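You operate a simulated robot arm through the tools that you are given. There is no shell and no other tool. Be economical: measure what you need, move in short steps, check, and stop when the job is done.

Carry out the task below with a simulated two-armed robot. There is one attempt and no reset: what you move stays moved.

## Task
Pump the pit out to the ORCHARD line till the float shows low.
Fine: keep the run button pressed for it; the pit switch ends off and the valve closed; nothing is spilt.

It is judged by the outcome, as a careful person would: the job done as asked, and still so three seconds after it is handed in. It fails if anything else is knocked over, pushed out of place, dropped, spilled or broken.

## Robot
Two 7-joint arms with fingered hands on one trunk, on a base that drives. Base frame: it is fixed to the floor where the robot stands at the start and does not move with it; the origin is under the middle of the robot, x ahead of it, y to its left, z up; the surface under the hand at the start is at about z = 0.38. Units: m, degrees, N and s.
The left shoulder is at the start at [0.053, 0.17, 1.264], the right one opposite. With the tool pointing down near the work surface each hand reaches from about 0.1 to 0.32 m from the robot's upright axis, wherever it stands, measured 20 degrees to its own side. Places, roughly: blue button marked pit run [0.6, -0.4, 1.2]; board marked low half high [0.7, -0.8, 0.7]; green switch of the pit post [0.7, -0.3, 1.2]; lever of meadow and orchard valve [0.7, -0.2, 0.8]; pit cover with blue pump [0.5, -0.9, 0.5]. Payload 4 kg a hand.
Tool frame (each hand has its own): the origin (TCP) lies between the finger pads and is the grasp point; the fingertips stand 0.026 m ahead of it; z points along the fingers, y is the line along which they close. Largest opening 0.132 m; the body of the gripper starts 0.073 m behind the TCP. The gripper is a hand of 4 fingers: y runs from the thumb to the fingers, the wrist lies at [0, 0, -0.224] in the tool frame.
Orientation is that of the tool frame in the base frame, as a unit quaternion [x, y, z, w]. With the fingers straight down and closing along the base's y, the tool's x points along the base's -x, its y along +y and its z along -z.

## Interface
- The arms move only by the tool move_arm. It takes "left_series", "right_series" or both (then of equal length, played together; a hand with none holds still); each is a list of rows, each a list of 6 numbers: the shift along the base's x, y, z in units of 25 mm (1.0 is 25 mm), then the turn, a rotation vector about the base's x, y, z in units of 5 degrees (1.0 is 5 degrees). In form: [[dx, dy, dz, wx, wy, wz], ...]. A call has 1 to 12 rows; each row shifts and turns the commanded pose from where the row before left it. A call with a number of a shift or a turn outside -1 to 1 is refused whole. Each row takes 0.2 s and may step no farther than 0.05 m and 8.6 degrees from the row before; otherwise, the whole call is refused. A pose out of reach is approached as far as the arm can. The call stops where the force on the tool passes 70 N (or 10 N more than at its start, if that is more) or the arm is blocked; 0.2 s more then pass. In this call time passes only in rows, and 0.2 s behind the last. The reply holds the time, the measured pose of the TCP, the force on the tool along the base axes, the opening and the grip force, in the units named above and with some noise, with the torque about the TCP (base axes, N m) and any sound that the robot's microphone picked up.
- Cameras (640 x 400 px; columns grow to the right, rows downward): "scene" is now at [0.1161, -0.0576, 1.4507]; the picture's right is [-0.61, -0.79, 0.00], its down [-0.37, 0.29, -0.88] and it looks along [0.70, -0.54, -0.47] (base axes); focal length 233 px, centre (320, 200). "left" rides on the left gripper at [-0.073, 0.006, -0.094] in its tool frame; the picture's right is [-0.08, -1.00, 0.00], its down [0.79, -0.06, -0.62] and it looks along [0.61, -0.05, 0.79] (tool axes); focal length 230 px, centre (320, 200). "right" rides on the right gripper at [0.073, 0.006, -0.093] in its tool frame; the picture's right is [-0.08, 1.00, 0.00], its down [-0.78, -0.06, -0.62] and it looks along [-0.62, -0.05, 0.79] (tool axes); focal length 230 px, centre (320, 200). There is no depth. A picture from a camera that has moved, and an enlarged one, comes with that camera's place and axes in the base frame and with its lens.
- grab_frame(camera): a new picture of that camera. No time passes.
- slide_trunk(by): slides the trunk up (or, below 0, down) by that many m; the arms and the scene camera ride with it, the base frame stays. It gives what a move gives, with no picture.
- steer(legs): drives the robot by 1 to 6 legs, each [ahead, left, turn to the left] in m, m and degrees, along the robot's own axes; the way and the turn of a leg run together, so that a leg with both is an arc; at most 1.5 m and 180 degrees a leg. The arms and the cameras ride along, it lands a little off, and it stops where it bumps. It gives what a move gives.
- set_fingers(finger1, finger2, finger3, thumb_bend, hand): sets how far each is bent, from 0 (flat) to 1 (curled in); at 0.3 the hand is open as for a grip, at 0.7 the pads meet at the TCP. One left out holds its place. A second passes; each finger stops where it meets its share of the squeeze, and holds until it gets a number again. It is the only way to open and close the hand. It gives what a move gives, with no picture; readings hold the bend of each and the force on the fingers (four entries, about 0 where the hand has none), thumb and palm.
- turn_head(pan, tilt): turns the head with the scene camera to pan (to the left, within 80 degrees either way) and tilt (down, from -29 to 69), counted from straight ahead of the robot. It gives what a move gives.
- close_up(camera, box): a new picture of the part [left, top, right, bottom] of that camera's present view, enlarged. No time passes.
- job_done(): hands the job in; it is judged then, once.

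Work in short steps. Places have to be worked out from the pictures, the camera data and where the tool is seen: move nearer, look again, correct. Check each grasp and each placing, and mend what went wrong. You have 120 turns and 92 pictures in all, those below and enlarged ones among them. Open the grippers and draw the arms clear of the work before you hand the job in, unless the task says otherwise; then end with one line.

The tools are called after "Call:" by a JSON object that holds its "name" and its "arguments". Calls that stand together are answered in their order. move_arm: Moves the arms, as the interface text tells. Its arguments: {"type":"object","properties":{"left_series":{"type":"array","items":{"type":"array","items":{"type":"number"}}},"right_series":{"type":"array","items":{"type":"array","items":{"type":"number"}}}},"required":[]} The other tools are called the same way: slide_trunk (by) slides the trunk up or down; set_fingers (finger1, finger2, finger3, thumb_bend, hand) moves the fingers one by one; steer (legs) drives the base; turn_head (pan, tilt) turns the head that bears the scene camera; grab_frame (camera) takes a picture; close_up (camera, box) takes an enlarged picture of a part of a camera's view; job_done () hands the job in.

At the start:

```text
t: 0.0
left_tcp_pos: [0.4585, -0.0223, 1.3442]
left_orientation: [0.0, 1.0, -0.001, -0.001]
left_force: [0.2, -0.3, 0.5]
left_ft_torque: [0.0, -0.01, 0.0]
left_gripper_width: 0.1319
left_grip_force: 0.1
left_shape: jaw
left_bend: [0.3, 0.3, 0.3, 0.3]
left_finger forces: [0.0, 0.0, 0.1, 0.1, 0.1, 0.0]
right_tcp_pos: [0.3988, -0.369, 1.2686]
right_orientation: [0.0, 1.0, 0.001, -0.001]
right_force: [0.2, -0.2, -1.4]
right_ft_torque: [-0.02, -0.02, 0.0]
right_gripper_width: 0.1318
right_grip_force: 0.0
right_shape: jaw
right_bend: [0.3, 0.3, 0.3, 0.3]
right_finger forces: [0.1, 0.1, 0.1, 0.1, 0.1, 0.0]
trunk travel left (down, up): [-0.275, 0.076]
robot x, y, heading: [-0.0013, -0.003, 0.2]
head pan, tilt: [-37.6, 28.1]
```

scene: 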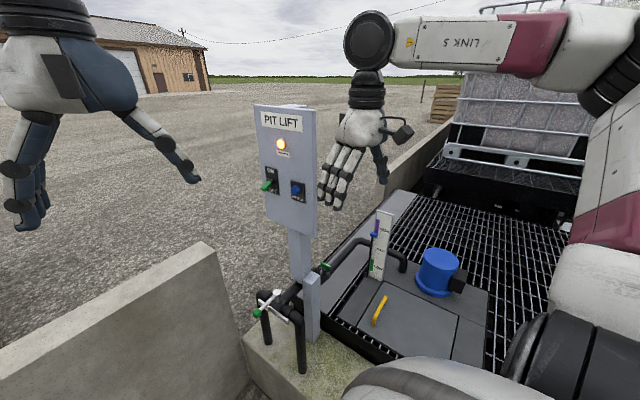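
right: 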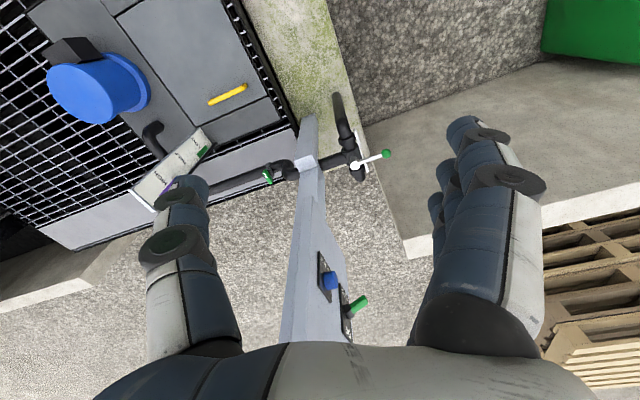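
left: 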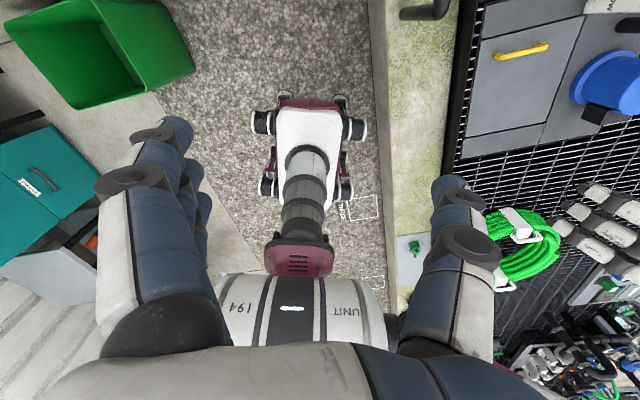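

The panel, the valve and the float board are in view; I enlarge each to read its labels.

Call:
{"name": "close_up", "arguments": {"camera": "scene", "box": [240, 95, 340, 245]}}

Call:
{"name": "close_up", "arguments": {"camera": "scene", "box": [235, 240, 355, 380]}}

Call:
{"name": "close_up", "arguments": {"camera": "scene", "box": [340, 200, 480, 330]}}

Call:
{"name": "close_up", "arguments": {"camera": "right", "box": [240, 80, 420, 220]}}

```text
2.67 times, centred on (290, 170) of scene
camera zoom: at [0.1161, -0.0576, 1.4507], right [-0.61, -0.79, 0.0], down [-0.37, 0.29, -0.88], along [0.7, -0.54, -0.47], focal length 620 px, centre (400, 280)
```

zoom: 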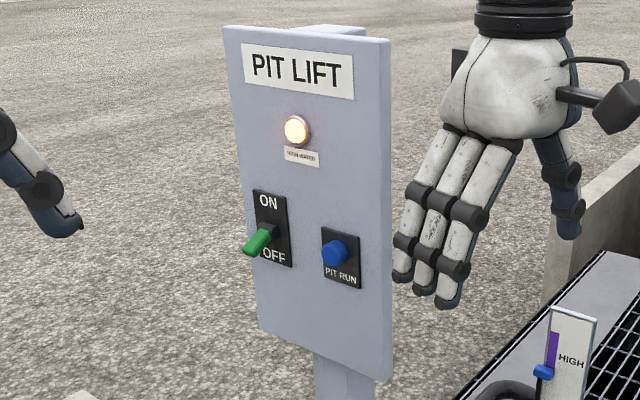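

```text
2.86 times, centred on (295, 310) of scene
camera zoom: at [0.1161, -0.0576, 1.4507], right [-0.61, -0.79, 0.0], down [-0.37, 0.29, -0.88], along [0.7, -0.54, -0.47], focal length 665 px, centre (391, -114)
```

zoom: 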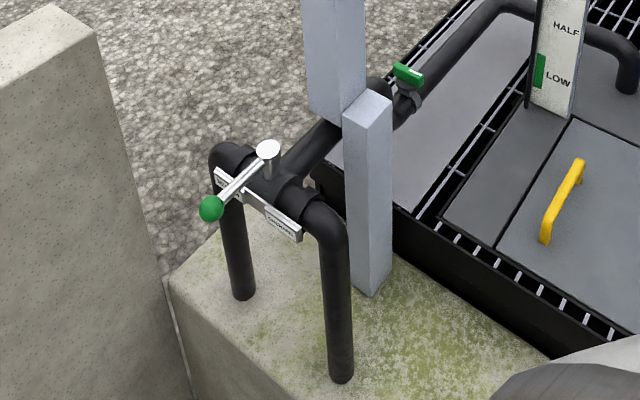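

```text
3.08 times, centred on (410, 265) of scene
camera zoom: at [0.1161, -0.0576, 1.4507], right [-0.61, -0.79, 0.0], down [-0.37, 0.29, -0.88], along [0.7, -0.54, -0.47], focal length 716 px, centre (43, 0)
```

zoom: 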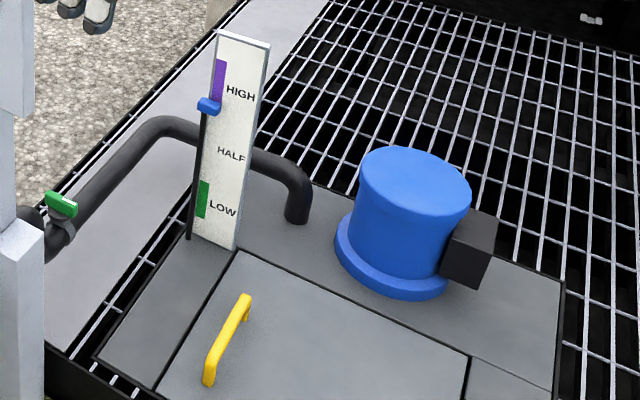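

```text
2.86 times, centred on (330, 150) of right
camera zoom: at [0.3263, -0.3631, 1.3625], right [0.08, 1.0, 0.0], down [0.79, -0.06, 0.62], along [0.61, -0.05, -0.79], focal length 657 px, centre (291, 343)
```

zoom: 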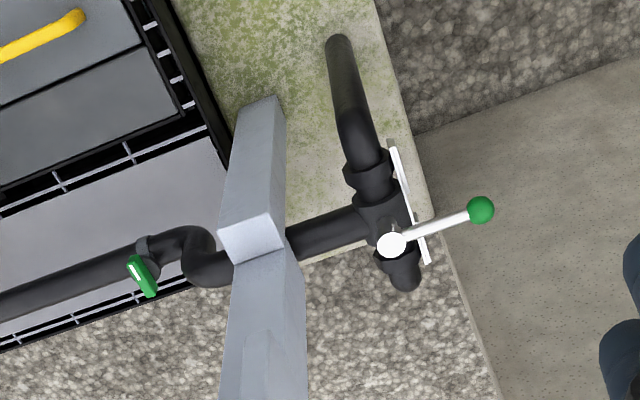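

The lever stands mid-way on the plate, and there is a second green tap on the pipe. I enlarge the labels further.

Call:
{"name": "close_up", "arguments": {"camera": "scene", "box": [250, 280, 310, 330]}}

Call:
{"name": "close_up", "arguments": {"camera": "scene", "box": [310, 250, 350, 285]}}

Call:
{"name": "close_up", "arguments": {"camera": "right", "box": [260, 220, 400, 340]}}

```text
8.00 times, centred on (280, 305) of scene
camera zoom: at [0.1161, -0.0576, 1.4507], right [-0.61, -0.79, 0.0], down [-0.37, 0.29, -0.88], along [0.7, -0.54, -0.47], focal length 1862 px, centre (640, -640)
```

zoom: 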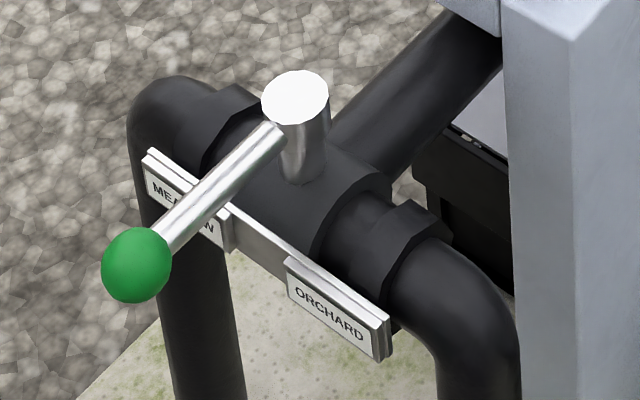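

```text
11.43 times, centred on (330, 268) of scene
camera zoom: at [0.1161, -0.0576, 1.4507], right [-0.61, -0.79, 0.0], down [-0.37, 0.29, -0.88], along [0.7, -0.54, -0.47], focal length 2659 px, centre (206, -571)
```

zoom: 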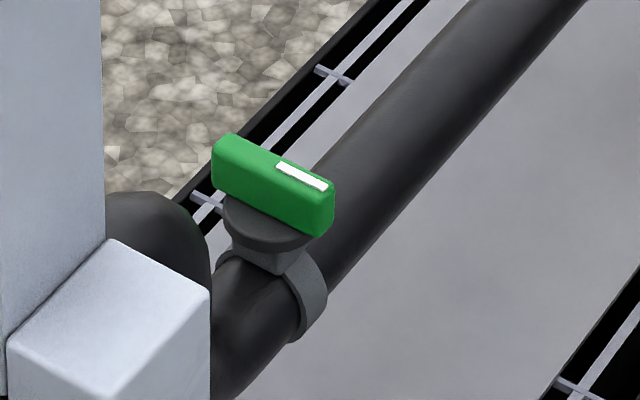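

```text
3.33 times, centred on (330, 280) of right
camera zoom: at [0.3263, -0.3631, 1.3625], right [0.08, 1.0, 0.0], down [0.79, -0.06, 0.62], along [0.61, -0.05, -0.79], focal length 767 px, centre (287, -67)
```

zoom: 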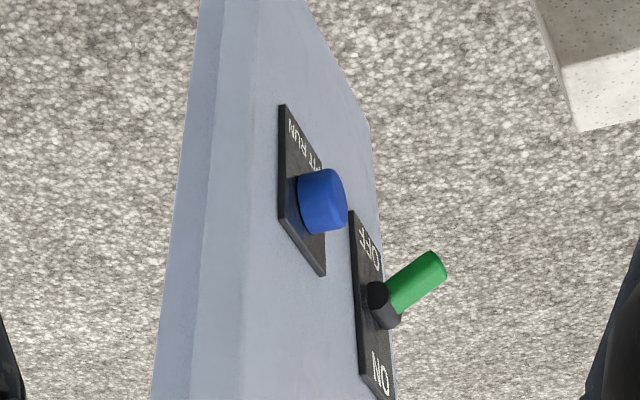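

The lever stands square to the plate, midway between MEADOW and ORCHARD. The pipe also carries a tap with its handle across the pipe. I look at the floor ahead to judge driving room, and at the taps on the left camera.

Call:
{"name": "turn_head", "arguments": {"pan": -10, "tilt": 55}}

Call:
{"name": "grab_frame", "arguments": {"camera": "scene"}}

Call:
{"name": "close_up", "arguments": {"camera": "left", "box": [340, 180, 480, 320]}}

```text
t: 0.9
left_tcp_pos: [0.4603, -0.0224, 1.3441]
left_orientation: [0.001, 1.0, 0.001, 0.0]
left_force: [0.2, -0.4, 0.3]
left_ft_torque: [0.01, -0.01, -0.02]
left_gripper_width: 0.1318
left_grip_force: 0.1
left_shape: jaw
left_bend: [0.3, 0.3, 0.3, 0.3]
left_finger forces: [0.0, 0.0, 0.0, 0.0, 0.1, 0.1]
right_tcp_pos: [0.3989, -0.368, 1.2701]
right_orientation: [0.001, 1.0, 0.001, -0.001]
right_force: [-0.1, -0.7, 0.3]
right_ft_torque: [0.0, 0.01, 0.01]
right_gripper_width: 0.1318
right_grip_force: 0.0
right_shape: jaw
right_bend: [0.3, 0.3, 0.3, 0.3]
right_finger forces: [0.1, 0.0, 0.1, 0.0, 0.1, 0.0]
trunk travel left (down, up): [-0.275, 0.076]
robot x, y, heading: [0.0036, -0.0019, -0.2]
head pan, tilt: [-10.0, 55.0]
```

```text
81 pictures are left
camera scene: at [0.1148, -0.0146, 1.4117], right [-0.17, -0.98, 0.0], down [-0.81, 0.14, -0.57], along [0.57, -0.1, -0.82], focal length 233 px, centre (320, 200)
```

scene: 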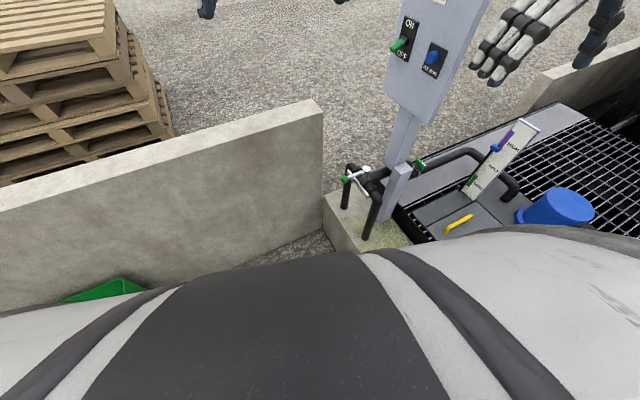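

```text
2.86 times, centred on (410, 250) of left
camera zoom: at [0.5331, -0.0172, 1.4386], right [0.08, -1.0, 0.0], down [-0.79, -0.06, 0.62], along [-0.61, -0.05, -0.79], focal length 657 px, centre (63, 57)
```

zoom: 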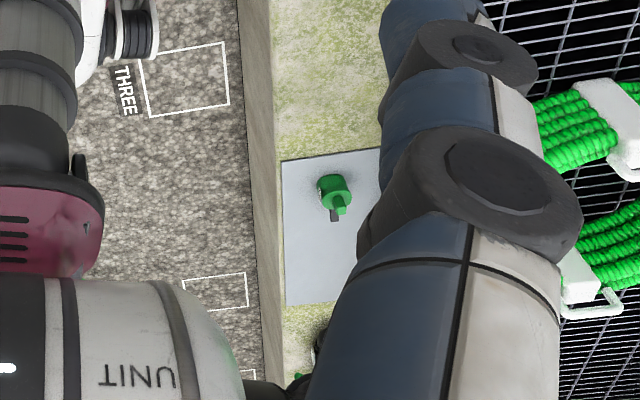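

There is a wall across the front, so I will not drive forward blindly. I move the left hand aside, shift the right hand clear of the panel, and then lower the trunk.

Call:
{"name": "move_arm", "arguments": {"left_series": [[0, 1, 0, 0, 0, 0], [0, 1, 0, 0, 0, 0], [0, 1, 0, 0, 0, 0], [0, 1, 0, 0, 0, 0], [0, 1, 0, 0, 0, 0], [0, 1, 0, 0, 0, 0], [0, 1, 0, 0, 0, 0]], "right_series": [[0, 1, 0, 0, 0, 0], [0, 1, 0, 0, 0, 0], [0, 1, 0, 0, 0, 0], [0, 1, 0, 0, 0, 0], [0, 1, 0, 0, 0, 0], [0, 1, 0, 0, 0, 0], [0, 1, 0, 0, 0, 0]]}}

Call:
{"name": "slide_trunk", "arguments": {"by": -0.25}}

Call:
{"name": "turn_head", "arguments": {"pan": -32, "tilt": 25}}

Call:
{"name": "grab_frame", "arguments": {"camera": "scene"}}

Call:
{"name": "grab_frame", "arguments": {"camera": "right"}}

```text
t: 2.5
left_tcp_pos: [0.4583, 0.1574, 1.3467]
left_orientation: [0.0, 1.0, -0.002, 0.001]
left_force: [-0.3, 0.6, 0.0]
left_ft_torque: [-0.05, -0.01, 0.02]
left_gripper_width: 0.1315
left_grip_force: 0.0
left_shape: jaw
left_bend: [0.3, 0.3, 0.3, 0.3]
left_finger forces: [0.1, 0.0, 0.0, 0.0, 0.1, 0.0]
right_tcp_pos: [0.3988, -0.1894, 1.2694]
right_orientation: [-0.001, 1.0, -0.001, 0.0]
right_force: [0.3, 0.0, 0.4]
right_ft_torque: [-0.06, 0.0, -0.02]
right_gripper_width: 0.1317
right_grip_force: 0.1
right_shape: jaw
right_bend: [0.3, 0.3, 0.3, 0.3]
right_finger forces: [0.0, 0.0, 0.0, 0.0, 0.0, 0.0]
trunk travel left (down, up): [-0.275, 0.076]
robot x, y, heading: [0.002, 0.0015, -0.3]
head pan, tilt: [-10.0, 55.0]
```

```text
t: 5.1
left_tcp_pos: [0.4589, 0.1529, 1.0948]
left_orientation: [0.001, 1.0, 0.0, 0.002]
left_force: [-0.4, 1.4, 0.2]
left_ft_torque: [-0.02, -0.01, -0.01]
left_gripper_width: 0.1317
left_grip_force: 0.0
left_shape: jaw
left_bend: [0.3, 0.3, 0.3, 0.3]
left_finger forces: [0.0, 0.0, 0.1, 0.1, 0.1, 0.0]
right_tcp_pos: [0.408, -0.1948, 1.0113]
right_orientation: [-0.002, 1.0, 0.0, -0.022]
right_force: [0.0, -0.3, 0.2]
right_ft_torque: [-0.02, -0.01, 0.01]
right_gripper_width: 0.1319
right_grip_force: 0.1
right_shape: jaw
right_bend: [0.3, 0.3, 0.3, 0.3]
right_finger forces: [0.0, 0.0, 0.0, 0.1, 0.1, 0.0]
trunk travel left (down, up): [-0.025, 0.326]
robot x, y, heading: [-0.001, -0.0004, 0.2]
head pan, tilt: [-10.0, 55.0]
```

```text
t: 6.0
left_tcp_pos: [0.4589, 0.1519, 1.0941]
left_orientation: [0.0, 1.0, 0.001, 0.0]
left_force: [-0.5, 0.1, 0.7]
left_ft_torque: [0.0, 0.01, -0.01]
left_gripper_width: 0.1319
left_grip_force: 0.2
left_shape: jaw
left_bend: [0.3, 0.3, 0.3, 0.3]
left_finger forces: [0.0, 0.0, 0.0, 0.0, 0.0, 0.0]
right_tcp_pos: [0.4094, -0.1943, 1.009]
right_orientation: [-0.002, 1.0, 0.001, -0.024]
right_force: [0.7, -0.3, 0.8]
right_ft_torque: [-0.01, -0.01, -0.04]
right_gripper_width: 0.1317
right_grip_force: 0.0
right_shape: jaw
right_bend: [0.3, 0.3, 0.3, 0.3]
right_finger forces: [0.1, 0.0, 0.1, 0.0, 0.1, 0.0]
trunk travel left (down, up): [-0.025, 0.326]
robot x, y, heading: [0.0016, 0.0037, 0.1]
head pan, tilt: [-32.0, 25.0]
```

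```text
79 pictures are left
camera scene: at [0.325, -0.0508, 1.1801], right [-0.53, -0.85, 0.0], down [-0.36, 0.22, -0.91], along [0.77, -0.48, -0.42], focal length 233 px, centre (320, 200)
```

scene: 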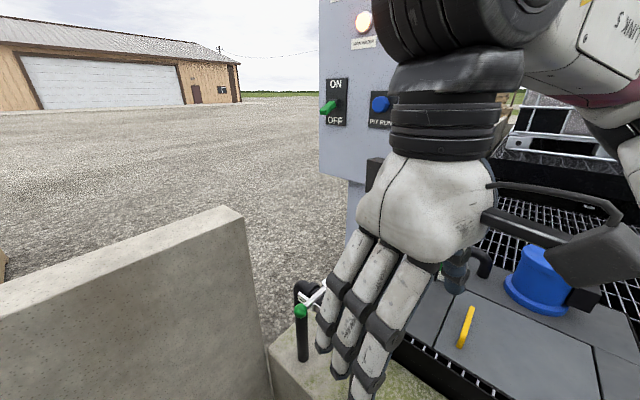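

```text
78 pictures are left
camera right: at [0.341, -0.1888, 1.1055], right [0.07, 1.0, 0.0], down [0.81, -0.06, 0.58], along [0.58, -0.04, -0.82], focal length 230 px, centre (320, 200)
```

right: 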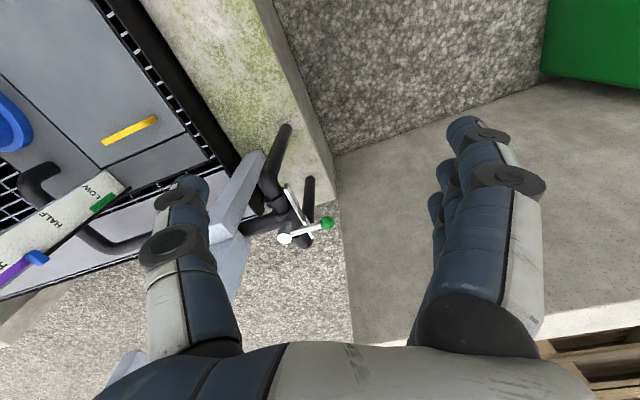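

The ball on the lever triangulates to about [0.638, -0.196, 0.764] and the stem to [0.672, -0.287]. I close the right hand into a blunt pusher and bring it over the far side of the lever.

Call:
{"name": "set_fingers", "arguments": {"hand": "right", "finger1": 0.7, "finger2": 0.7, "finger3": 0.7, "thumb_bend": 0.7}}

Call:
{"name": "move_arm", "arguments": {"right_series": [[1, 0.1, 0, 0, 0, 0], [1, 0.1, 0, 0, 0, 0], [1, 0, 0, 0, 0, 0], [1, 0, 0, 0, 0, 0], [1, 0, 0, 0, 0, 0], [1, 0, -0.2, 0, 0, 0], [1, 0, -0.4, 0, 0, 0], [1, 0, -0.4, 0, 0, 0], [1, 0, -0.5, 0, 0, 0], [1, 0, -0.5, 0, 0, 0], [1, 0, -0.5, 0, 0, 0], [1, 0, -0.5, 0, 0, 0]]}}

Call:
{"name": "grab_frame", "arguments": {"camera": "scene"}}

Call:
{"name": "grab_frame", "arguments": {"camera": "right"}}

```text
t: 7.0
left_tcp_pos: [0.4588, 0.1539, 1.0949]
left_orientation: [0.0, 1.0, 0.001, 0.0]
left_force: [0.5, 0.0, -0.2]
left_ft_torque: [-0.01, 0.02, 0.01]
left_gripper_width: 0.1318
left_grip_force: 0.1
left_shape: jaw
left_bend: [0.3, 0.3, 0.3, 0.3]
left_finger forces: [0.1, 0.1, 0.0, 0.0, 0.0, 0.0]
right_tcp_pos: [0.4082, -0.1937, 1.0095]
right_orientation: [-0.002, 1.0, 0.0, -0.025]
right_force: [-0.2, 0.1, 0.6]
right_ft_torque: [0.02, 0.04, -0.05]
right_gripper_width: 0.0145
right_grip_force: 0.0
right_shape: fingers
right_bend: [0.7, 0.7, 0.7, 0.7]
right_finger forces: [0.1, 0.1, 0.0, 0.1, 0.1, 0.0]
trunk travel left (down, up): [-0.025, 0.326]
robot x, y, heading: [0.0031, -0.0014, -0.0]
head pan, tilt: [-32.0, 25.0]
```

```text
t: 9.7
left_tcp_pos: [0.4612, 0.1537, 1.0941]
left_orientation: [0.0, 1.0, -0.001, 0.0]
left_force: [0.1, -0.4, -0.2]
left_ft_torque: [-0.01, 0.02, -0.02]
left_gripper_width: 0.1319
left_grip_force: 0.1
left_shape: jaw
left_bend: [0.3, 0.3, 0.3, 0.3]
left_finger forces: [0.0, 0.1, 0.0, 0.1, 0.1, 0.1]
right_tcp_pos: [0.7106, -0.1884, 0.9315]
right_orientation: [-0.001, 1.0, 0.001, -0.024]
right_force: [-0.5, -0.7, -0.6]
right_ft_torque: [0.0, 0.05, -0.01]
right_gripper_width: 0.0145
right_grip_force: 0.1
right_shape: fingers
right_bend: [0.7, 0.7, 0.7, 0.7]
right_finger forces: [0.0, 0.0, 0.0, 0.0, 0.0, 0.1]
trunk travel left (down, up): [-0.025, 0.326]
robot x, y, heading: [-0.0001, -0.0022, -0.1]
head pan, tilt: [-32.0, 25.0]
```

```text
77 pictures are left
camera scene: at [0.3257, -0.0507, 1.1798], right [-0.53, -0.85, 0.0], down [-0.36, 0.22, -0.91], along [0.77, -0.48, -0.42], focal length 233 px, centre (320, 200)
```

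scene: 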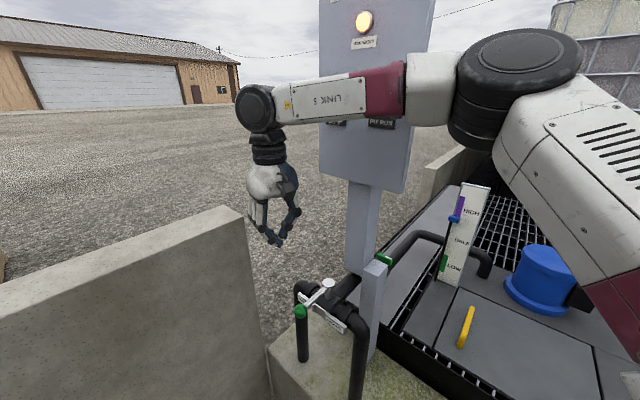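

```text
76 pictures are left
camera right: at [0.642, -0.1831, 1.0277], right [0.07, 1.0, 0.0], down [0.81, -0.06, 0.58], along [0.58, -0.04, -0.82], focal length 230 px, centre (320, 200)
```

right: 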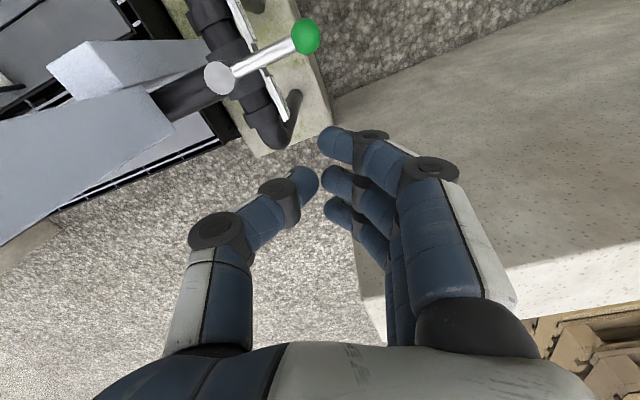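

The path down past the lever is clear. I lower the pusher to lever height and look.

Call:
{"name": "move_arm", "arguments": {"right_series": [[0, 0, -1, 0, 0, 0], [0, 0, -1, 0, 0, 0], [0, 0, -1, 0, 0, 0], [0, 0, -1, 0, 0, 0], [0, 0, -1, 0, 0, 0], [0, 0, -1, 0, 0, 0], [0, 0, -0.8, 0, 0, 0]]}}

Call:
{"name": "grab_frame", "arguments": {"camera": "scene"}}

Call:
{"name": "grab_frame", "arguments": {"camera": "right"}}

```text
t: 11.2
left_tcp_pos: [0.4601, 0.1538, 1.0959]
left_orientation: [0.001, 1.0, 0.0, 0.001]
left_force: [-0.1, 0.2, -0.4]
left_ft_torque: [-0.01, -0.01, -0.01]
left_gripper_width: 0.1319
left_grip_force: 0.2
left_shape: jaw
left_bend: [0.3, 0.3, 0.3, 0.3]
left_finger forces: [0.1, 0.0, 0.1, 0.1, 0.0, 0.1]
right_tcp_pos: [0.7107, -0.1891, 0.7648]
right_orientation: [-0.001, 1.0, 0.001, -0.024]
right_force: [0.8, 0.6, 0.3]
right_ft_torque: [-0.04, 0.02, -0.01]
right_gripper_width: 0.0147
right_grip_force: 0.1
right_shape: fingers
right_bend: [0.7, 0.7, 0.7, 0.7]
right_finger forces: [0.0, 0.1, 0.0, 0.1, 0.1, 0.0]
trunk travel left (down, up): [-0.025, 0.326]
robot x, y, heading: [-0.0027, 0.0016, 0.0]
head pan, tilt: [-32.0, 25.0]
```

```text
75 pictures are left
camera scene: at [0.3252, -0.0509, 1.1801], right [-0.53, -0.85, 0.0], down [-0.36, 0.22, -0.91], along [0.77, -0.48, -0.42], focal length 233 px, centre (320, 200)
```

scene: 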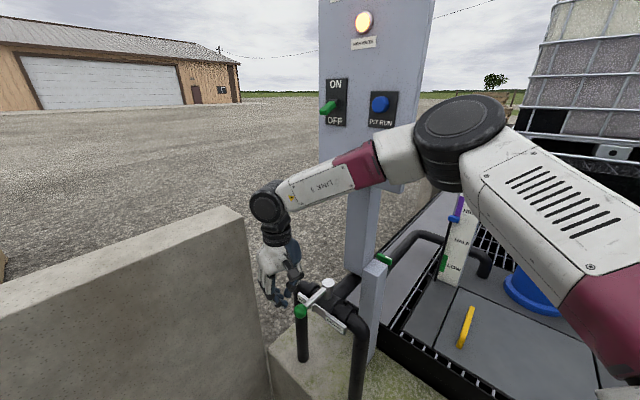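

```text
74 pictures are left
camera right: at [0.6428, -0.1838, 0.8605], right [0.07, 1.0, 0.0], down [0.81, -0.06, 0.58], along [0.58, -0.04, -0.82], focal length 230 px, centre (320, 200)
```

right: 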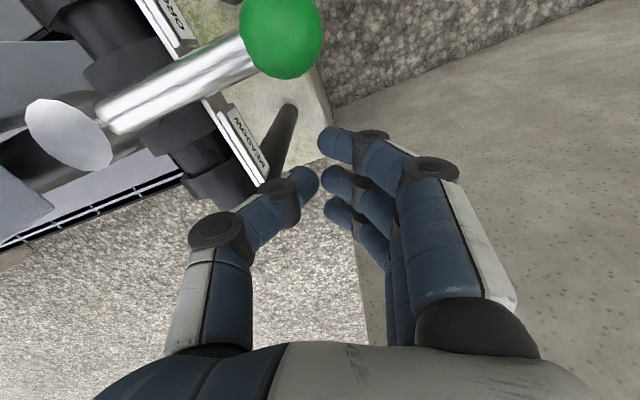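

The fingers are beyond the lever and about 27 mm from the rod. I shift in toward the stem so as to meet the rod just inside the ball, then draw toward ORCHARD.

Call:
{"name": "move_arm", "arguments": {"right_series": [[0, -1, 0, 0, 0, 0], [-0.5, 0, 0, 0, 0, 0], [-0.5, 0, 0, 0, 0, 0], [-0.5, 0, 0, 0, 0, 0], [-0.5, -0.1, 0, 0, 0, 0], [-0.5, -0.2, 0, 0, 0, 0], [-0.5, -0.3, 0, 0, 0, 0]]}}

Call:
{"name": "grab_frame", "arguments": {"camera": "right"}}

```text
t: 12.8
left_tcp_pos: [0.4583, 0.1534, 1.0954]
left_orientation: [0.0, 1.0, 0.0, 0.0]
left_force: [0.6, 0.4, -0.4]
left_ft_torque: [-0.01, 0.03, 0.0]
left_gripper_width: 0.1321
left_grip_force: 0.1
left_shape: jaw
left_bend: [0.3, 0.3, 0.3, 0.3]
left_finger forces: [0.1, 0.0, 0.0, 0.0, 0.1, 0.1]
right_tcp_pos: [0.6331, -0.2304, 0.7644]
right_orientation: [-0.001, 1.0, 0.001, -0.024]
right_force: [-0.5, 0.9, 0.8]
right_ft_torque: [-0.04, -0.04, 0.03]
right_gripper_width: 0.0134
right_grip_force: 0.9
right_shape: fingers
right_bend: [0.7, 0.7, 0.7, 0.7]
right_finger forces: [0.1, 0.0, 0.0, 0.0, 1.1, 0.0]
trunk travel left (down, up): [-0.025, 0.326]
robot x, y, heading: [0.0028, -0.0041, 0.1]
head pan, tilt: [-32.0, 25.0]
```

```text
73 pictures are left
camera right: at [0.5644, -0.2249, 0.861], right [0.07, 1.0, 0.0], down [0.81, -0.06, 0.58], along [0.58, -0.04, -0.81], focal length 230 px, centre (320, 200)
```

right: 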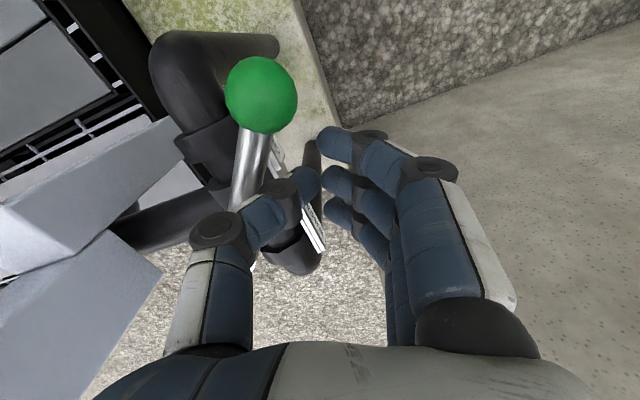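

The lever has swung about 48° toward ORCHARD and moves freely. I push on gently to find its end stop.

Call:
{"name": "move_arm", "arguments": {"right_series": [[-0.4, -0.4, 0, 0, 0, 0], [-0.3, -0.4, 0, 0, 0, 0], [-0.2, -0.4, 0, 0, 0, 0], [0, -0.4, 0, 0, 0, 0]]}}

Call:
{"name": "grab_frame", "arguments": {"camera": "right"}}

Call:
{"name": "close_up", "arguments": {"camera": "scene", "box": [240, 230, 400, 370]}}

```text
t: 13.8
left_tcp_pos: [0.4594, 0.1554, 1.096]
left_orientation: [-0.001, 1.0, -0.001, 0.0]
left_force: [-0.2, -0.3, -1.0]
left_ft_torque: [0.05, -0.01, -0.02]
left_gripper_width: 0.132
left_grip_force: 0.1
left_shape: jaw
left_bend: [0.3, 0.3, 0.3, 0.3]
left_finger forces: [0.0, 0.1, 0.0, 0.1, 0.1, 0.0]
right_tcp_pos: [0.6106, -0.2669, 0.7656]
right_orientation: [-0.004, 1.0, 0.002, -0.023]
right_force: [-2.5, 8.3, 4.2]
right_ft_torque: [-0.09, -0.02, -0.04]
right_gripper_width: 0.0119
right_grip_force: 4.4
right_shape: fingers
right_bend: [0.7, 0.69, 0.7, 0.71]
right_finger forces: [0.1, 0.1, 0.0, 0.0, 8.7, 0.0]
trunk travel left (down, up): [-0.025, 0.326]
robot x, y, heading: [0.0022, 0.0022, 0.1]
head pan, tilt: [-32.0, 25.0]
```

```text
72 pictures are left
camera right: at [0.5424, -0.2622, 0.8619], right [0.07, 1.0, 0.0], down [0.81, -0.06, 0.58], along [0.58, -0.04, -0.81], focal length 230 px, centre (320, 200)
```

right: 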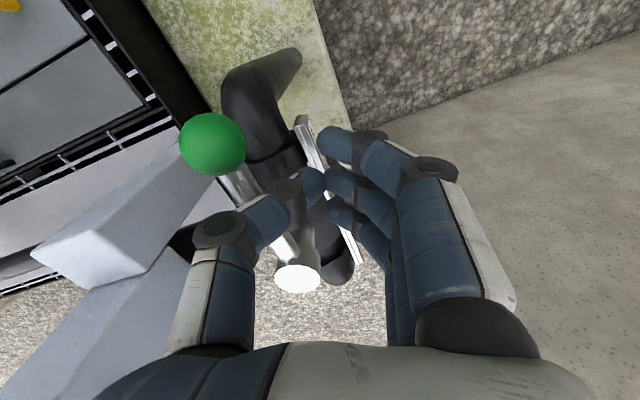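

```text
2.86 times, centred on (320, 300) of scene
camera zoom: at [0.3243, -0.0495, 1.1805], right [-0.53, -0.85, 0.0], down [-0.36, 0.22, -0.91], along [0.77, -0.48, -0.42], focal length 665 px, centre (320, -86)
```

zoom: 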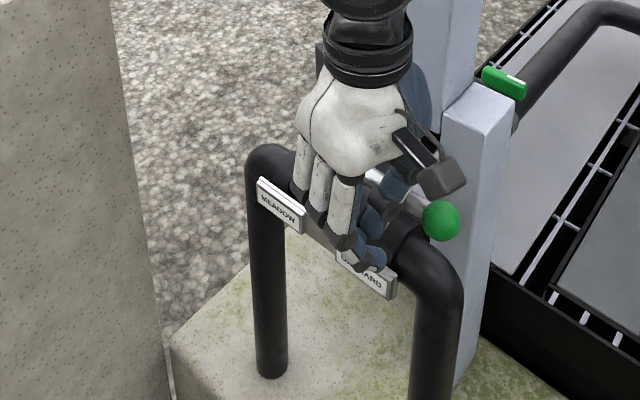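

The lever has come to its stop, parallel to the pipes toward ORCHARD, a 90° swing. I back the right hand off and up, and look again.

Call:
{"name": "move_arm", "arguments": {"right_series": [[0, 0.6, 0, 0, 0, 0], [0, 1, 0, 0, 0, 0], [0, 1, 0.3, 0, 0, 0], [0, 0.5, 1, 0, 0, 0], [0, 0, 1, 0, 0, 0], [-1, 0, 1, 0, 0, 0], [-1, 0, 1, 0, 0, 0], [-1, 0, 1, 0, 0, 0], [-1, 0, 1, 0, 0, 0], [-1, 0, 1, 0, 0, 0], [-1, 0, 0, 0, 0, 0], [-1, 0, 0, 0, 0, 0]]}}

Call:
{"name": "close_up", "arguments": {"camera": "scene", "box": [260, 220, 420, 360]}}

Call:
{"name": "close_up", "arguments": {"camera": "scene", "box": [360, 240, 410, 280]}}

```text
t: 16.4
left_tcp_pos: [0.4593, 0.153, 1.0942]
left_orientation: [0.0, 1.0, 0.0, 0.0]
left_force: [-0.3, -0.6, 0.0]
left_ft_torque: [0.01, 0.01, 0.02]
left_gripper_width: 0.1319
left_grip_force: 0.0
left_shape: jaw
left_bend: [0.3, 0.3, 0.3, 0.3]
left_finger forces: [0.0, 0.0, 0.0, 0.0, 0.0, 0.0]
right_tcp_pos: [0.4367, -0.1888, 0.9471]
right_orientation: [-0.001, 1.0, 0.001, -0.023]
right_force: [-0.5, -0.7, 0.2]
right_ft_torque: [0.01, 0.03, -0.01]
right_gripper_width: 0.0138
right_grip_force: 0.0
right_shape: fingers
right_bend: [0.7, 0.7, 0.7, 0.7]
right_finger forces: [0.0, 0.0, 0.0, 0.1, 0.1, 0.1]
trunk travel left (down, up): [-0.025, 0.326]
robot x, y, heading: [-0.001, -0.0021, -0.1]
head pan, tilt: [-32.0, 25.0]
```

```text
2.86 times, centred on (340, 290) of scene
camera zoom: at [0.3247, -0.0509, 1.1803], right [-0.53, -0.85, 0.0], down [-0.36, 0.22, -0.91], along [0.77, -0.48, -0.42], focal length 665 px, centre (263, -57)
```

zoom: 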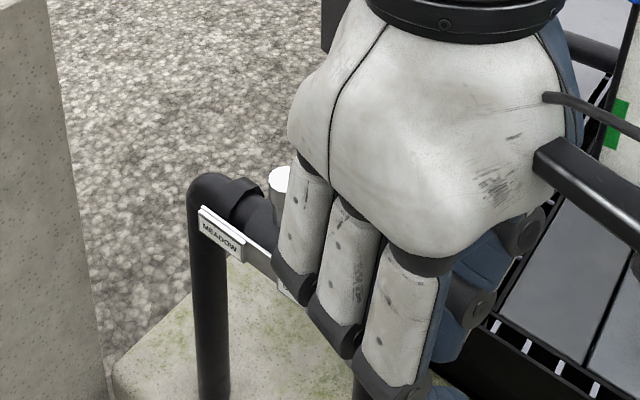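

```text
10.00 times, centred on (385, 260) of scene
camera zoom: at [0.3247, -0.0509, 1.1803], right [-0.53, -0.85, 0.0], down [-0.36, 0.22, -0.91], along [0.77, -0.48, -0.42], focal length 2327 px, centre (-330, -400)
```

zoom: 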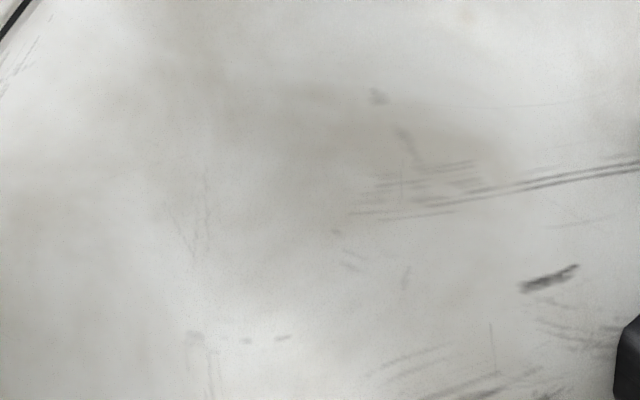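

The hand blocks the view of the tap. I swing the right hand out to the pit side, where its camera can look at the tap from above.

Call:
{"name": "move_arm", "arguments": {"right_series": [[0, -1, 0.3, 0, 0, 0], [0, -1, 0.3, 0, 0, 0], [0, -1, 0.3, 0, 0, 0], [0, -1, 0.3, 0, 0, 0], [0, -1, 0, 0, 0, 0], [0, -1, 0, 0, 0, 0], [0, -1, 0, 0, 0, 0], [0, -1, 0, 0, 0, 0], [0, -1, 0, 0, 0, 0], [0, -1, 0, 0, 0, 0], [0, -1, 0, 0, 0, 0], [0, -1, 0, 0, 0, 0]]}}

Call:
{"name": "grab_frame", "arguments": {"camera": "right"}}

Call:
{"name": "grab_frame", "arguments": {"camera": "scene"}}

```text
t: 19.1
left_tcp_pos: [0.4591, 0.1543, 1.0952]
left_orientation: [0.0, 1.0, 0.001, -0.001]
left_force: [0.4, 0.2, -0.4]
left_ft_torque: [0.0, 0.03, 0.0]
left_gripper_width: 0.1319
left_grip_force: 0.1
left_shape: jaw
left_bend: [0.3, 0.3, 0.3, 0.3]
left_finger forces: [0.1, 0.0, 0.1, 0.0, 0.0, 0.1]
right_tcp_pos: [0.4763, -0.4504, 0.9294]
right_orientation: [-0.001, 1.0, 0.001, -0.023]
right_force: [0.1, 0.1, 0.5]
right_ft_torque: [0.0, 0.01, 0.0]
right_gripper_width: 0.0138
right_grip_force: 0.0
right_shape: fingers
right_bend: [0.7, 0.7, 0.7, 0.7]
right_finger forces: [0.0, 0.0, 0.0, 0.0, 0.0, 0.0]
right hand out of reach, approached as far as the arm can: row 8, 9, 10, 11, 12
trunk travel left (down, up): [-0.025, 0.326]
robot x, y, heading: [-0.0032, 0.0023, 0.1]
head pan, tilt: [-32.0, 25.0]
```

```text
68 pictures are left
camera right: at [0.4081, -0.4464, 1.026], right [0.07, 1.0, 0.0], down [0.81, -0.06, 0.58], along [0.58, -0.04, -0.81], focal length 230 px, centre (320, 200)
```

right: 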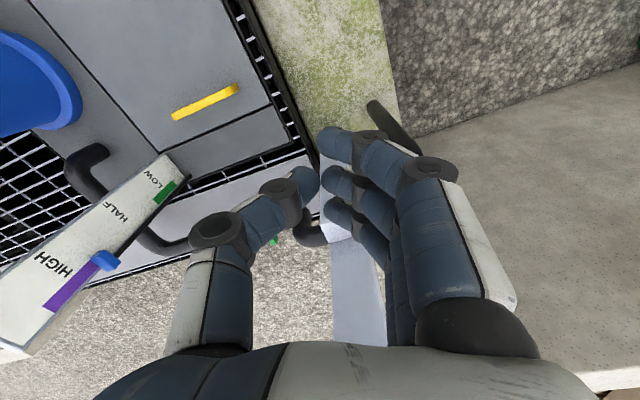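

```text
67 pictures are left
camera scene: at [0.3251, -0.051, 1.1801], right [-0.53, -0.85, 0.0], down [-0.36, 0.22, -0.91], along [0.77, -0.48, -0.42], focal length 233 px, centre (320, 200)
```

scene: 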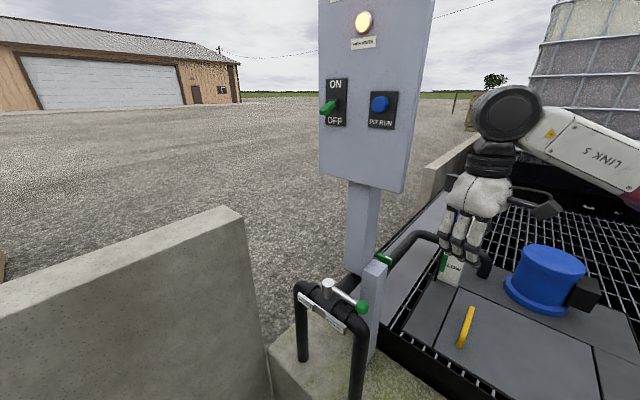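

The lever rests at ORCHARD and the tap is visible again, so I enlarge both.

Call:
{"name": "close_up", "arguments": {"camera": "scene", "box": [365, 230, 445, 290]}}

Call:
{"name": "close_up", "arguments": {"camera": "scene", "box": [290, 270, 390, 340]}}

```text
6.67 times, centred on (405, 260) of scene
camera zoom: at [0.3251, -0.051, 1.1801], right [-0.53, -0.85, 0.0], down [-0.36, 0.22, -0.91], along [0.77, -0.48, -0.42], focal length 1551 px, centre (-247, -200)
```

zoom: 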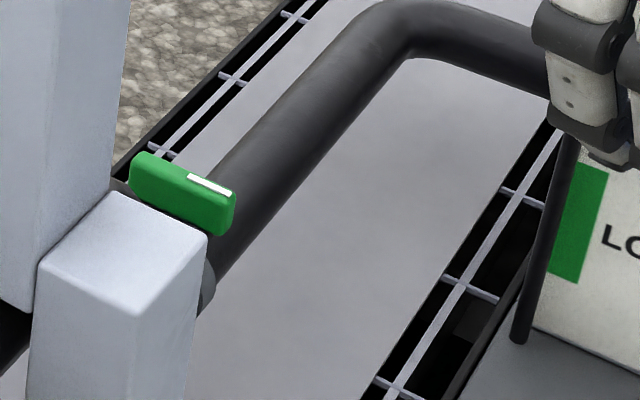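

```text
5.71 times, centred on (340, 305) of scene
camera zoom: at [0.3251, -0.051, 1.1801], right [-0.53, -0.85, 0.0], down [-0.36, 0.22, -0.91], along [0.77, -0.48, -0.42], focal length 1330 px, centre (206, -400)
```

zoom: 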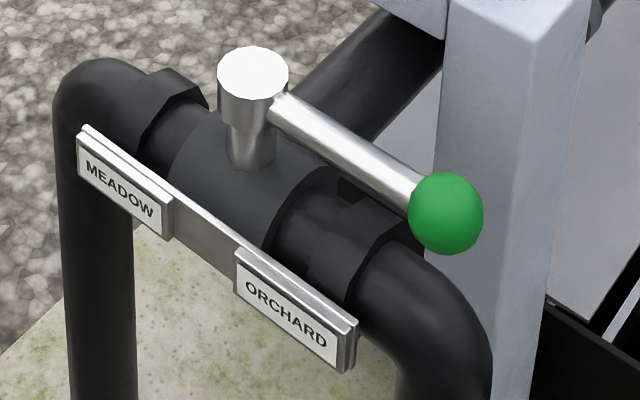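

The inline tap may gate the flow, so I will check that with a brief test press. Next I raise the trunk and yaw the left hand so that it points at the panel.

Call:
{"name": "slide_trunk", "arguments": {"by": 0.25}}

Call:
{"name": "set_fingers", "arguments": {"hand": "left", "finger1": 0.7, "finger2": 0.7, "finger3": 0.7, "thumb_bend": 0.7}}

Call:
{"name": "move_arm", "arguments": {"left_series": [[0, 0, 0, 0, 0, -1], [0, 0, 0, 0, 0, -1], [0, 0, 0, 0, 0, -1], [0, 0, 0, 0, 0, -1], [0, 0, 0, 0, 0, -1], [0, 0, 0, 0, 0, -1], [0, 0, 0, 0, 0, -1], [0, 0, 0, 0, 0, -1], [0, 0, 0, 0, 0, -1], [0, 0, 0, 0, 0, -1], [0, 0, 0, 0, 0, -1], [0, 0, 0, 0, 0, -1]]}}

```text
t: 21.6
left_tcp_pos: [0.4596, 0.1537, 1.3453]
left_orientation: [0.0, 1.0, 0.0, 0.0]
left_force: [-0.1, 0.4, -0.4]
left_ft_torque: [0.03, -0.01, 0.0]
left_gripper_width: 0.1318
left_grip_force: 0.0
left_shape: jaw
left_bend: [0.3, 0.3, 0.3, 0.3]
left_finger forces: [0.1, 0.0, 0.1, 0.0, 0.1, 0.0]
right_tcp_pos: [0.4773, -0.451, 1.181]
right_orientation: [-0.002, 1.0, 0.001, -0.024]
right_force: [-0.6, 0.1, 0.9]
right_ft_torque: [0.0, 0.01, -0.02]
right_gripper_width: 0.0136
right_grip_force: 0.1
right_shape: fingers
right_bend: [0.7, 0.7, 0.7, 0.7]
right_finger forces: [0.0, 0.0, 0.0, 0.1, 0.1, 0.0]
trunk travel left (down, up): [-0.275, 0.076]
robot x, y, heading: [0.001, -0.0007, 0.0]
head pan, tilt: [-32.0, 25.0]
```

```text
t: 22.6
left_tcp_pos: [0.4606, 0.1538, 1.3451]
left_orientation: [0.001, 1.0, 0.0, -0.001]
left_force: [-0.4, 0.0, 0.2]
left_ft_torque: [-0.01, -0.04, -0.01]
left_gripper_width: 0.0147
left_grip_force: 0.0
left_shape: fingers
left_bend: [0.7, 0.7, 0.7, 0.7]
left_finger forces: [0.0, 0.0, 0.0, 0.0, 0.0, 0.0]
right_tcp_pos: [0.4774, -0.4514, 1.1817]
right_orientation: [-0.002, 1.0, 0.0, -0.023]
right_force: [-0.3, 0.8, -0.7]
right_ft_torque: [-0.01, 0.0, 0.0]
right_gripper_width: 0.0136
right_grip_force: 0.0
right_shape: fingers
right_bend: [0.7, 0.7, 0.7, 0.7]
right_finger forces: [0.0, 0.0, 0.1, 0.1, 0.0, 0.0]
trunk travel left (down, up): [-0.275, 0.076]
robot x, y, heading: [-0.0041, 0.002, -0.2]
head pan, tilt: [-32.0, 25.0]
```

```text
t: 25.2
left_tcp_pos: [0.4596, 0.154, 1.3456]
left_orientation: [0.501, 0.866, 0.0, 0.0]
left_force: [0.0, -0.6, -0.1]
left_ft_torque: [0.04, 0.01, -0.02]
left_gripper_width: 0.0144
left_grip_force: 0.0
left_shape: fingers
left_bend: [0.7, 0.7, 0.7, 0.7]
left_finger forces: [0.0, 0.0, 0.1, 0.0, 0.1, 0.0]
right_tcp_pos: [0.477, -0.4502, 1.1809]
right_orientation: [-0.002, 1.0, 0.001, -0.025]
right_force: [0.2, 0.9, 0.3]
right_ft_torque: [0.02, -0.01, 0.0]
right_gripper_width: 0.0138
right_grip_force: 0.1
right_shape: fingers
right_bend: [0.7, 0.7, 0.7, 0.7]
right_finger forces: [0.0, 0.0, 0.0, 0.0, 0.0, 0.1]
trunk travel left (down, up): [-0.275, 0.076]
robot x, y, heading: [-0.0012, 0.0023, 0.1]
head pan, tilt: [-32.0, 25.0]
```

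The yaw is done. Now I pitch the hand up toward horizontal while lowering it and easing it toward the panel.

Call:
{"name": "move_arm", "arguments": {"left_series": [[0.2, -0.4, -0.7, -1, -0.577, 0], [0.2, -0.4, -0.7, -1, -0.577, 0], [0.2, -0.4, -0.7, -1, -0.577, 0], [0.2, -0.4, -0.7, -1, -0.577, 0], [0.2, -0.4, -0.7, -1, -0.577, 0], [0.2, -0.4, -0.7, -1, -0.577, 0], [0.2, -0.4, -0.7, -1, -0.577, 0], [0.2, -0.4, -0.7, -1, -0.577, 0], [0.2, -0.4, -0.7, -1, -0.577, 0], [0.2, -0.4, -0.7, -1, -0.577, 0], [0.2, -0.4, -0.7, -1, -0.577, 0], [0.2, -0.4, -0.7, -1, -0.577, 0]]}}

Call:
{"name": "grab_frame", "arguments": {"camera": "scene"}}

Call:
{"name": "grab_frame", "arguments": {"camera": "left"}}

```text
t: 27.8
left_tcp_pos: [0.52, 0.0358, 1.1357]
left_orientation: [0.411, 0.712, -0.285, 0.493]
left_force: [0.2, 0.7, -0.1]
left_ft_torque: [-0.02, -0.04, -0.02]
left_gripper_width: 0.014
left_grip_force: 0.0
left_shape: fingers
left_bend: [0.7, 0.7, 0.7, 0.7]
left_finger forces: [0.0, 0.0, 0.1, 0.1, 0.0, 0.0]
right_tcp_pos: [0.4772, -0.4498, 1.1813]
right_orientation: [-0.001, 1.0, 0.001, -0.024]
right_force: [0.1, -0.4, 0.1]
right_ft_torque: [0.02, 0.04, 0.01]
right_gripper_width: 0.0139
right_grip_force: 0.0
right_shape: fingers
right_bend: [0.7, 0.7, 0.7, 0.7]
right_finger forces: [0.0, 0.0, 0.1, 0.0, 0.0, 0.1]
trunk travel left (down, up): [-0.275, 0.076]
robot x, y, heading: [0.0026, -0.0013, -0.3]
head pan, tilt: [-32.0, 25.0]
```

```text
64 pictures are left
camera scene: at [0.1225, -0.0502, 1.4556], right [-0.53, -0.85, 0.0], down [-0.36, 0.22, -0.91], along [0.77, -0.48, -0.42], focal length 233 px, centre (320, 200)
```

scene: 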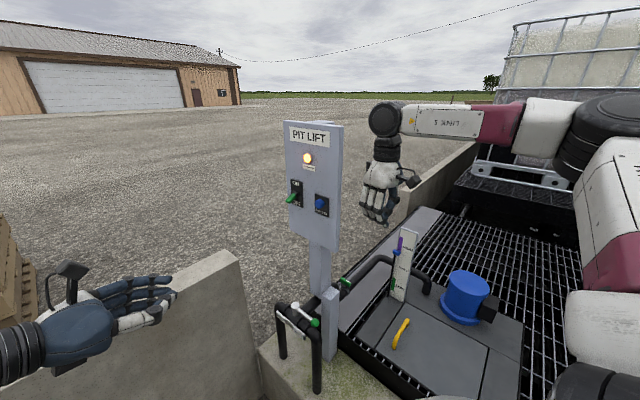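

```text
63 pictures are left
camera left: at [0.4938, 0.0895, 1.2359], right [-0.85, -0.52, 0.07], down [-0.48, 0.71, -0.52], along [0.22, -0.47, -0.85], focal length 230 px, centre (320, 200)
```

left: 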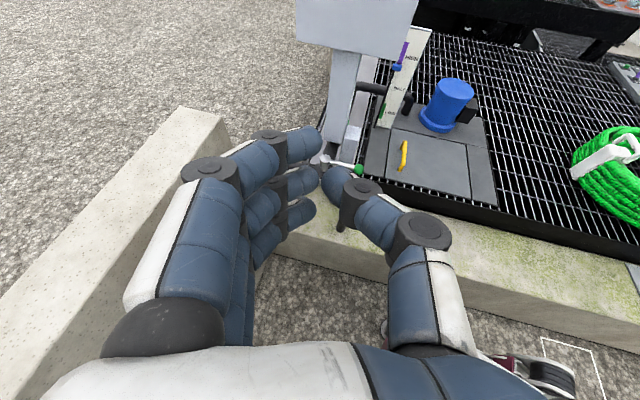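

The panel points agree with my earlier estimates. I finish the pitch and bring the closed left hand to a point short of and below the switch tip.

Call:
{"name": "move_arm", "arguments": {"left_series": [[0.44, -0.95, -0.1, -1, -0.577, 0], [0.44, -0.95, -0.1, -1, -0.577, 0], [0.44, -0.95, -0.1, -1, -0.577, 0], [0.44, -0.95, -0.1, -0.6, -0.346, 0], [0.44, -0.95, -0.1, 0, 0, 0], [0.44, -0.95, -0.1, 0, 0, 0], [0.44, -0.95, -0.1, 0, 0, 0], [0.44, -0.95, -0.1, 0, 0, 0], [0.44, -0.95, -0.1, 0, 0, 0], [0.44, -0.95, -0.1, 0, 0, 0], [0.44, -0.95, -0.1, 0, 0, 0], [0.44, -0.95, -0.1, 0, 0, 0]]}}

Call:
{"name": "close_up", "arguments": {"camera": "scene", "box": [200, 120, 400, 280]}}

Call:
{"name": "grab_frame", "arguments": {"camera": "left"}}

```text
t: 30.4
left_tcp_pos: [0.6512, -0.2545, 1.104]
left_orientation: [0.354, 0.612, -0.355, 0.612]
left_force: [-0.6, 0.1, -0.1]
left_ft_torque: [-0.01, 0.03, -0.02]
left_gripper_width: 0.0144
left_grip_force: 0.2
left_shape: fingers
left_bend: [0.7, 0.7, 0.7, 0.7]
left_finger forces: [0.0, 0.0, 0.0, 0.0, 0.1, 0.0]
right_tcp_pos: [0.4764, -0.4513, 1.1819]
right_orientation: [-0.002, 1.0, 0.002, -0.024]
right_force: [0.0, -0.7, 0.2]
right_ft_torque: [0.03, 0.0, 0.03]
right_gripper_width: 0.0141
right_grip_force: 0.1
right_shape: fingers
right_bend: [0.7, 0.7, 0.7, 0.7]
right_finger forces: [0.0, 0.0, 0.1, 0.0, 0.0, 0.0]
trunk travel left (down, up): [-0.275, 0.076]
robot x, y, heading: [-0.0027, -0.001, -0.0]
head pan, tilt: [-32.0, 25.0]
```

```text
2.50 times, centred on (300, 200) of scene
camera zoom: at [0.122, -0.0518, 1.4556], right [-0.53, -0.85, 0.0], down [-0.36, 0.22, -0.91], along [0.77, -0.48, -0.42], focal length 582 px, centre (370, 200)
```

zoom: 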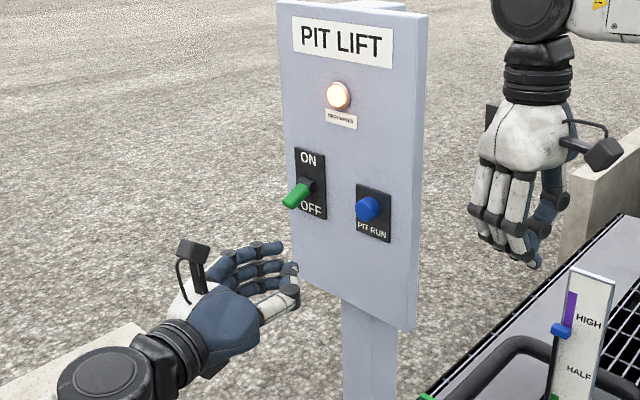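

```text
61 pictures are left
camera left: at [0.6106, -0.1707, 1.1776], right [-0.86, -0.5, 0.08], down [-0.36, 0.5, -0.78], along [0.35, -0.71, -0.61], focal length 230 px, centre (320, 200)
```

left: 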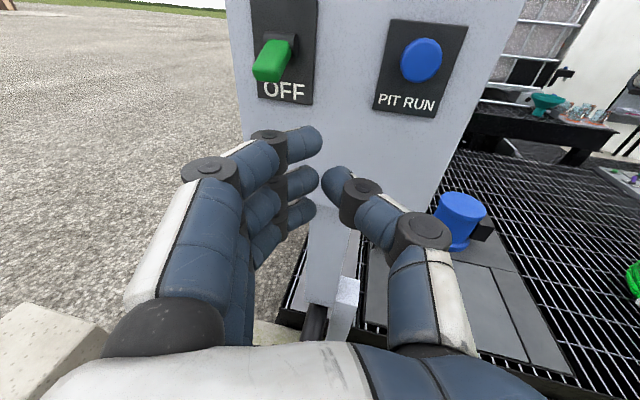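

From both views the switch tip is at about [0.733, -0.315, 1.15] and the button at [0.642, -0.372, 1.162]. I dip a little, slide the fingers under the switch toggle and check.

Call:
{"name": "move_arm", "arguments": {"left_series": [[0, 0, -0.7, 0, 0, 0], [0.9, -0.85, 0, 0, 0, 0], [0.9, -0.85, 0, 0, 0, 0], [0.85, -0.9, 0, 0, 0, 0]]}}

Call:
{"name": "close_up", "arguments": {"camera": "scene", "box": [240, 150, 360, 250]}}

Call:
{"name": "grab_frame", "arguments": {"camera": "left"}}

```text
t: 31.6
left_tcp_pos: [0.7284, -0.2443, 1.0662]
left_orientation: [0.343, 0.631, -0.325, 0.616]
left_force: [-0.9, -0.5, 0.1]
left_ft_torque: [-0.02, -0.03, 0.04]
left_gripper_width: 0.0146
left_grip_force: 0.1
left_shape: fingers
left_bend: [0.7, 0.7, 0.7, 0.7]
left_finger forces: [0.1, 0.0, 0.0, 0.0, 0.0, 0.0]
left hand out of reach, approached as far as the arm can: row 4
right_tcp_pos: [0.4765, -0.4494, 1.1821]
right_orientation: [-0.002, 1.0, 0.001, -0.024]
right_force: [0.8, -0.6, 1.0]
right_ft_torque: [0.0, -0.01, -0.01]
right_gripper_width: 0.014
right_grip_force: 0.1
right_shape: fingers
right_bend: [0.7, 0.7, 0.7, 0.7]
right_finger forces: [0.0, 0.0, 0.0, 0.0, 0.0, 0.1]
trunk travel left (down, up): [-0.275, 0.076]
robot x, y, heading: [0.0001, -0.0018, 0.1]
head pan, tilt: [-32.0, 25.0]
stopped in row 4 (left hand): the arm was blocked; the commanded pose is now the measured one
```

```text
4.00 times, centred on (300, 200) of scene
camera zoom: at [0.1226, -0.0503, 1.4556], right [-0.53, -0.85, 0.0], down [-0.36, 0.22, -0.91], along [0.77, -0.48, -0.42], focal length 931 px, centre (400, 200)
```

zoom: 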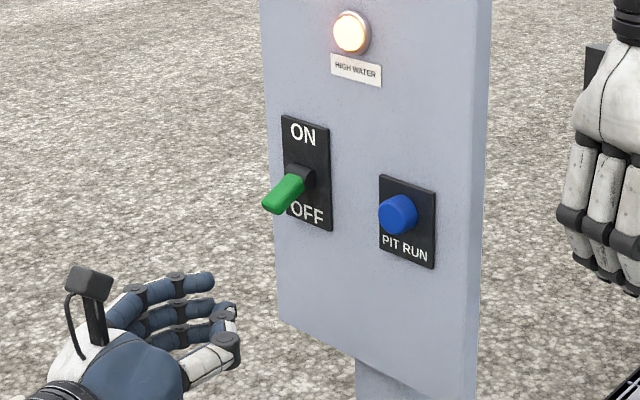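

```text
59 pictures are left
camera left: at [0.6822, -0.1669, 1.142], right [-0.83, -0.55, 0.06], down [-0.4, 0.51, -0.77], along [0.39, -0.66, -0.64], focal length 230 px, centre (320, 200)
```

left: 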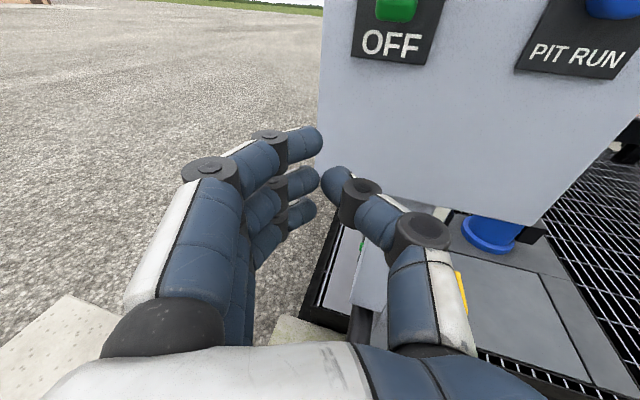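

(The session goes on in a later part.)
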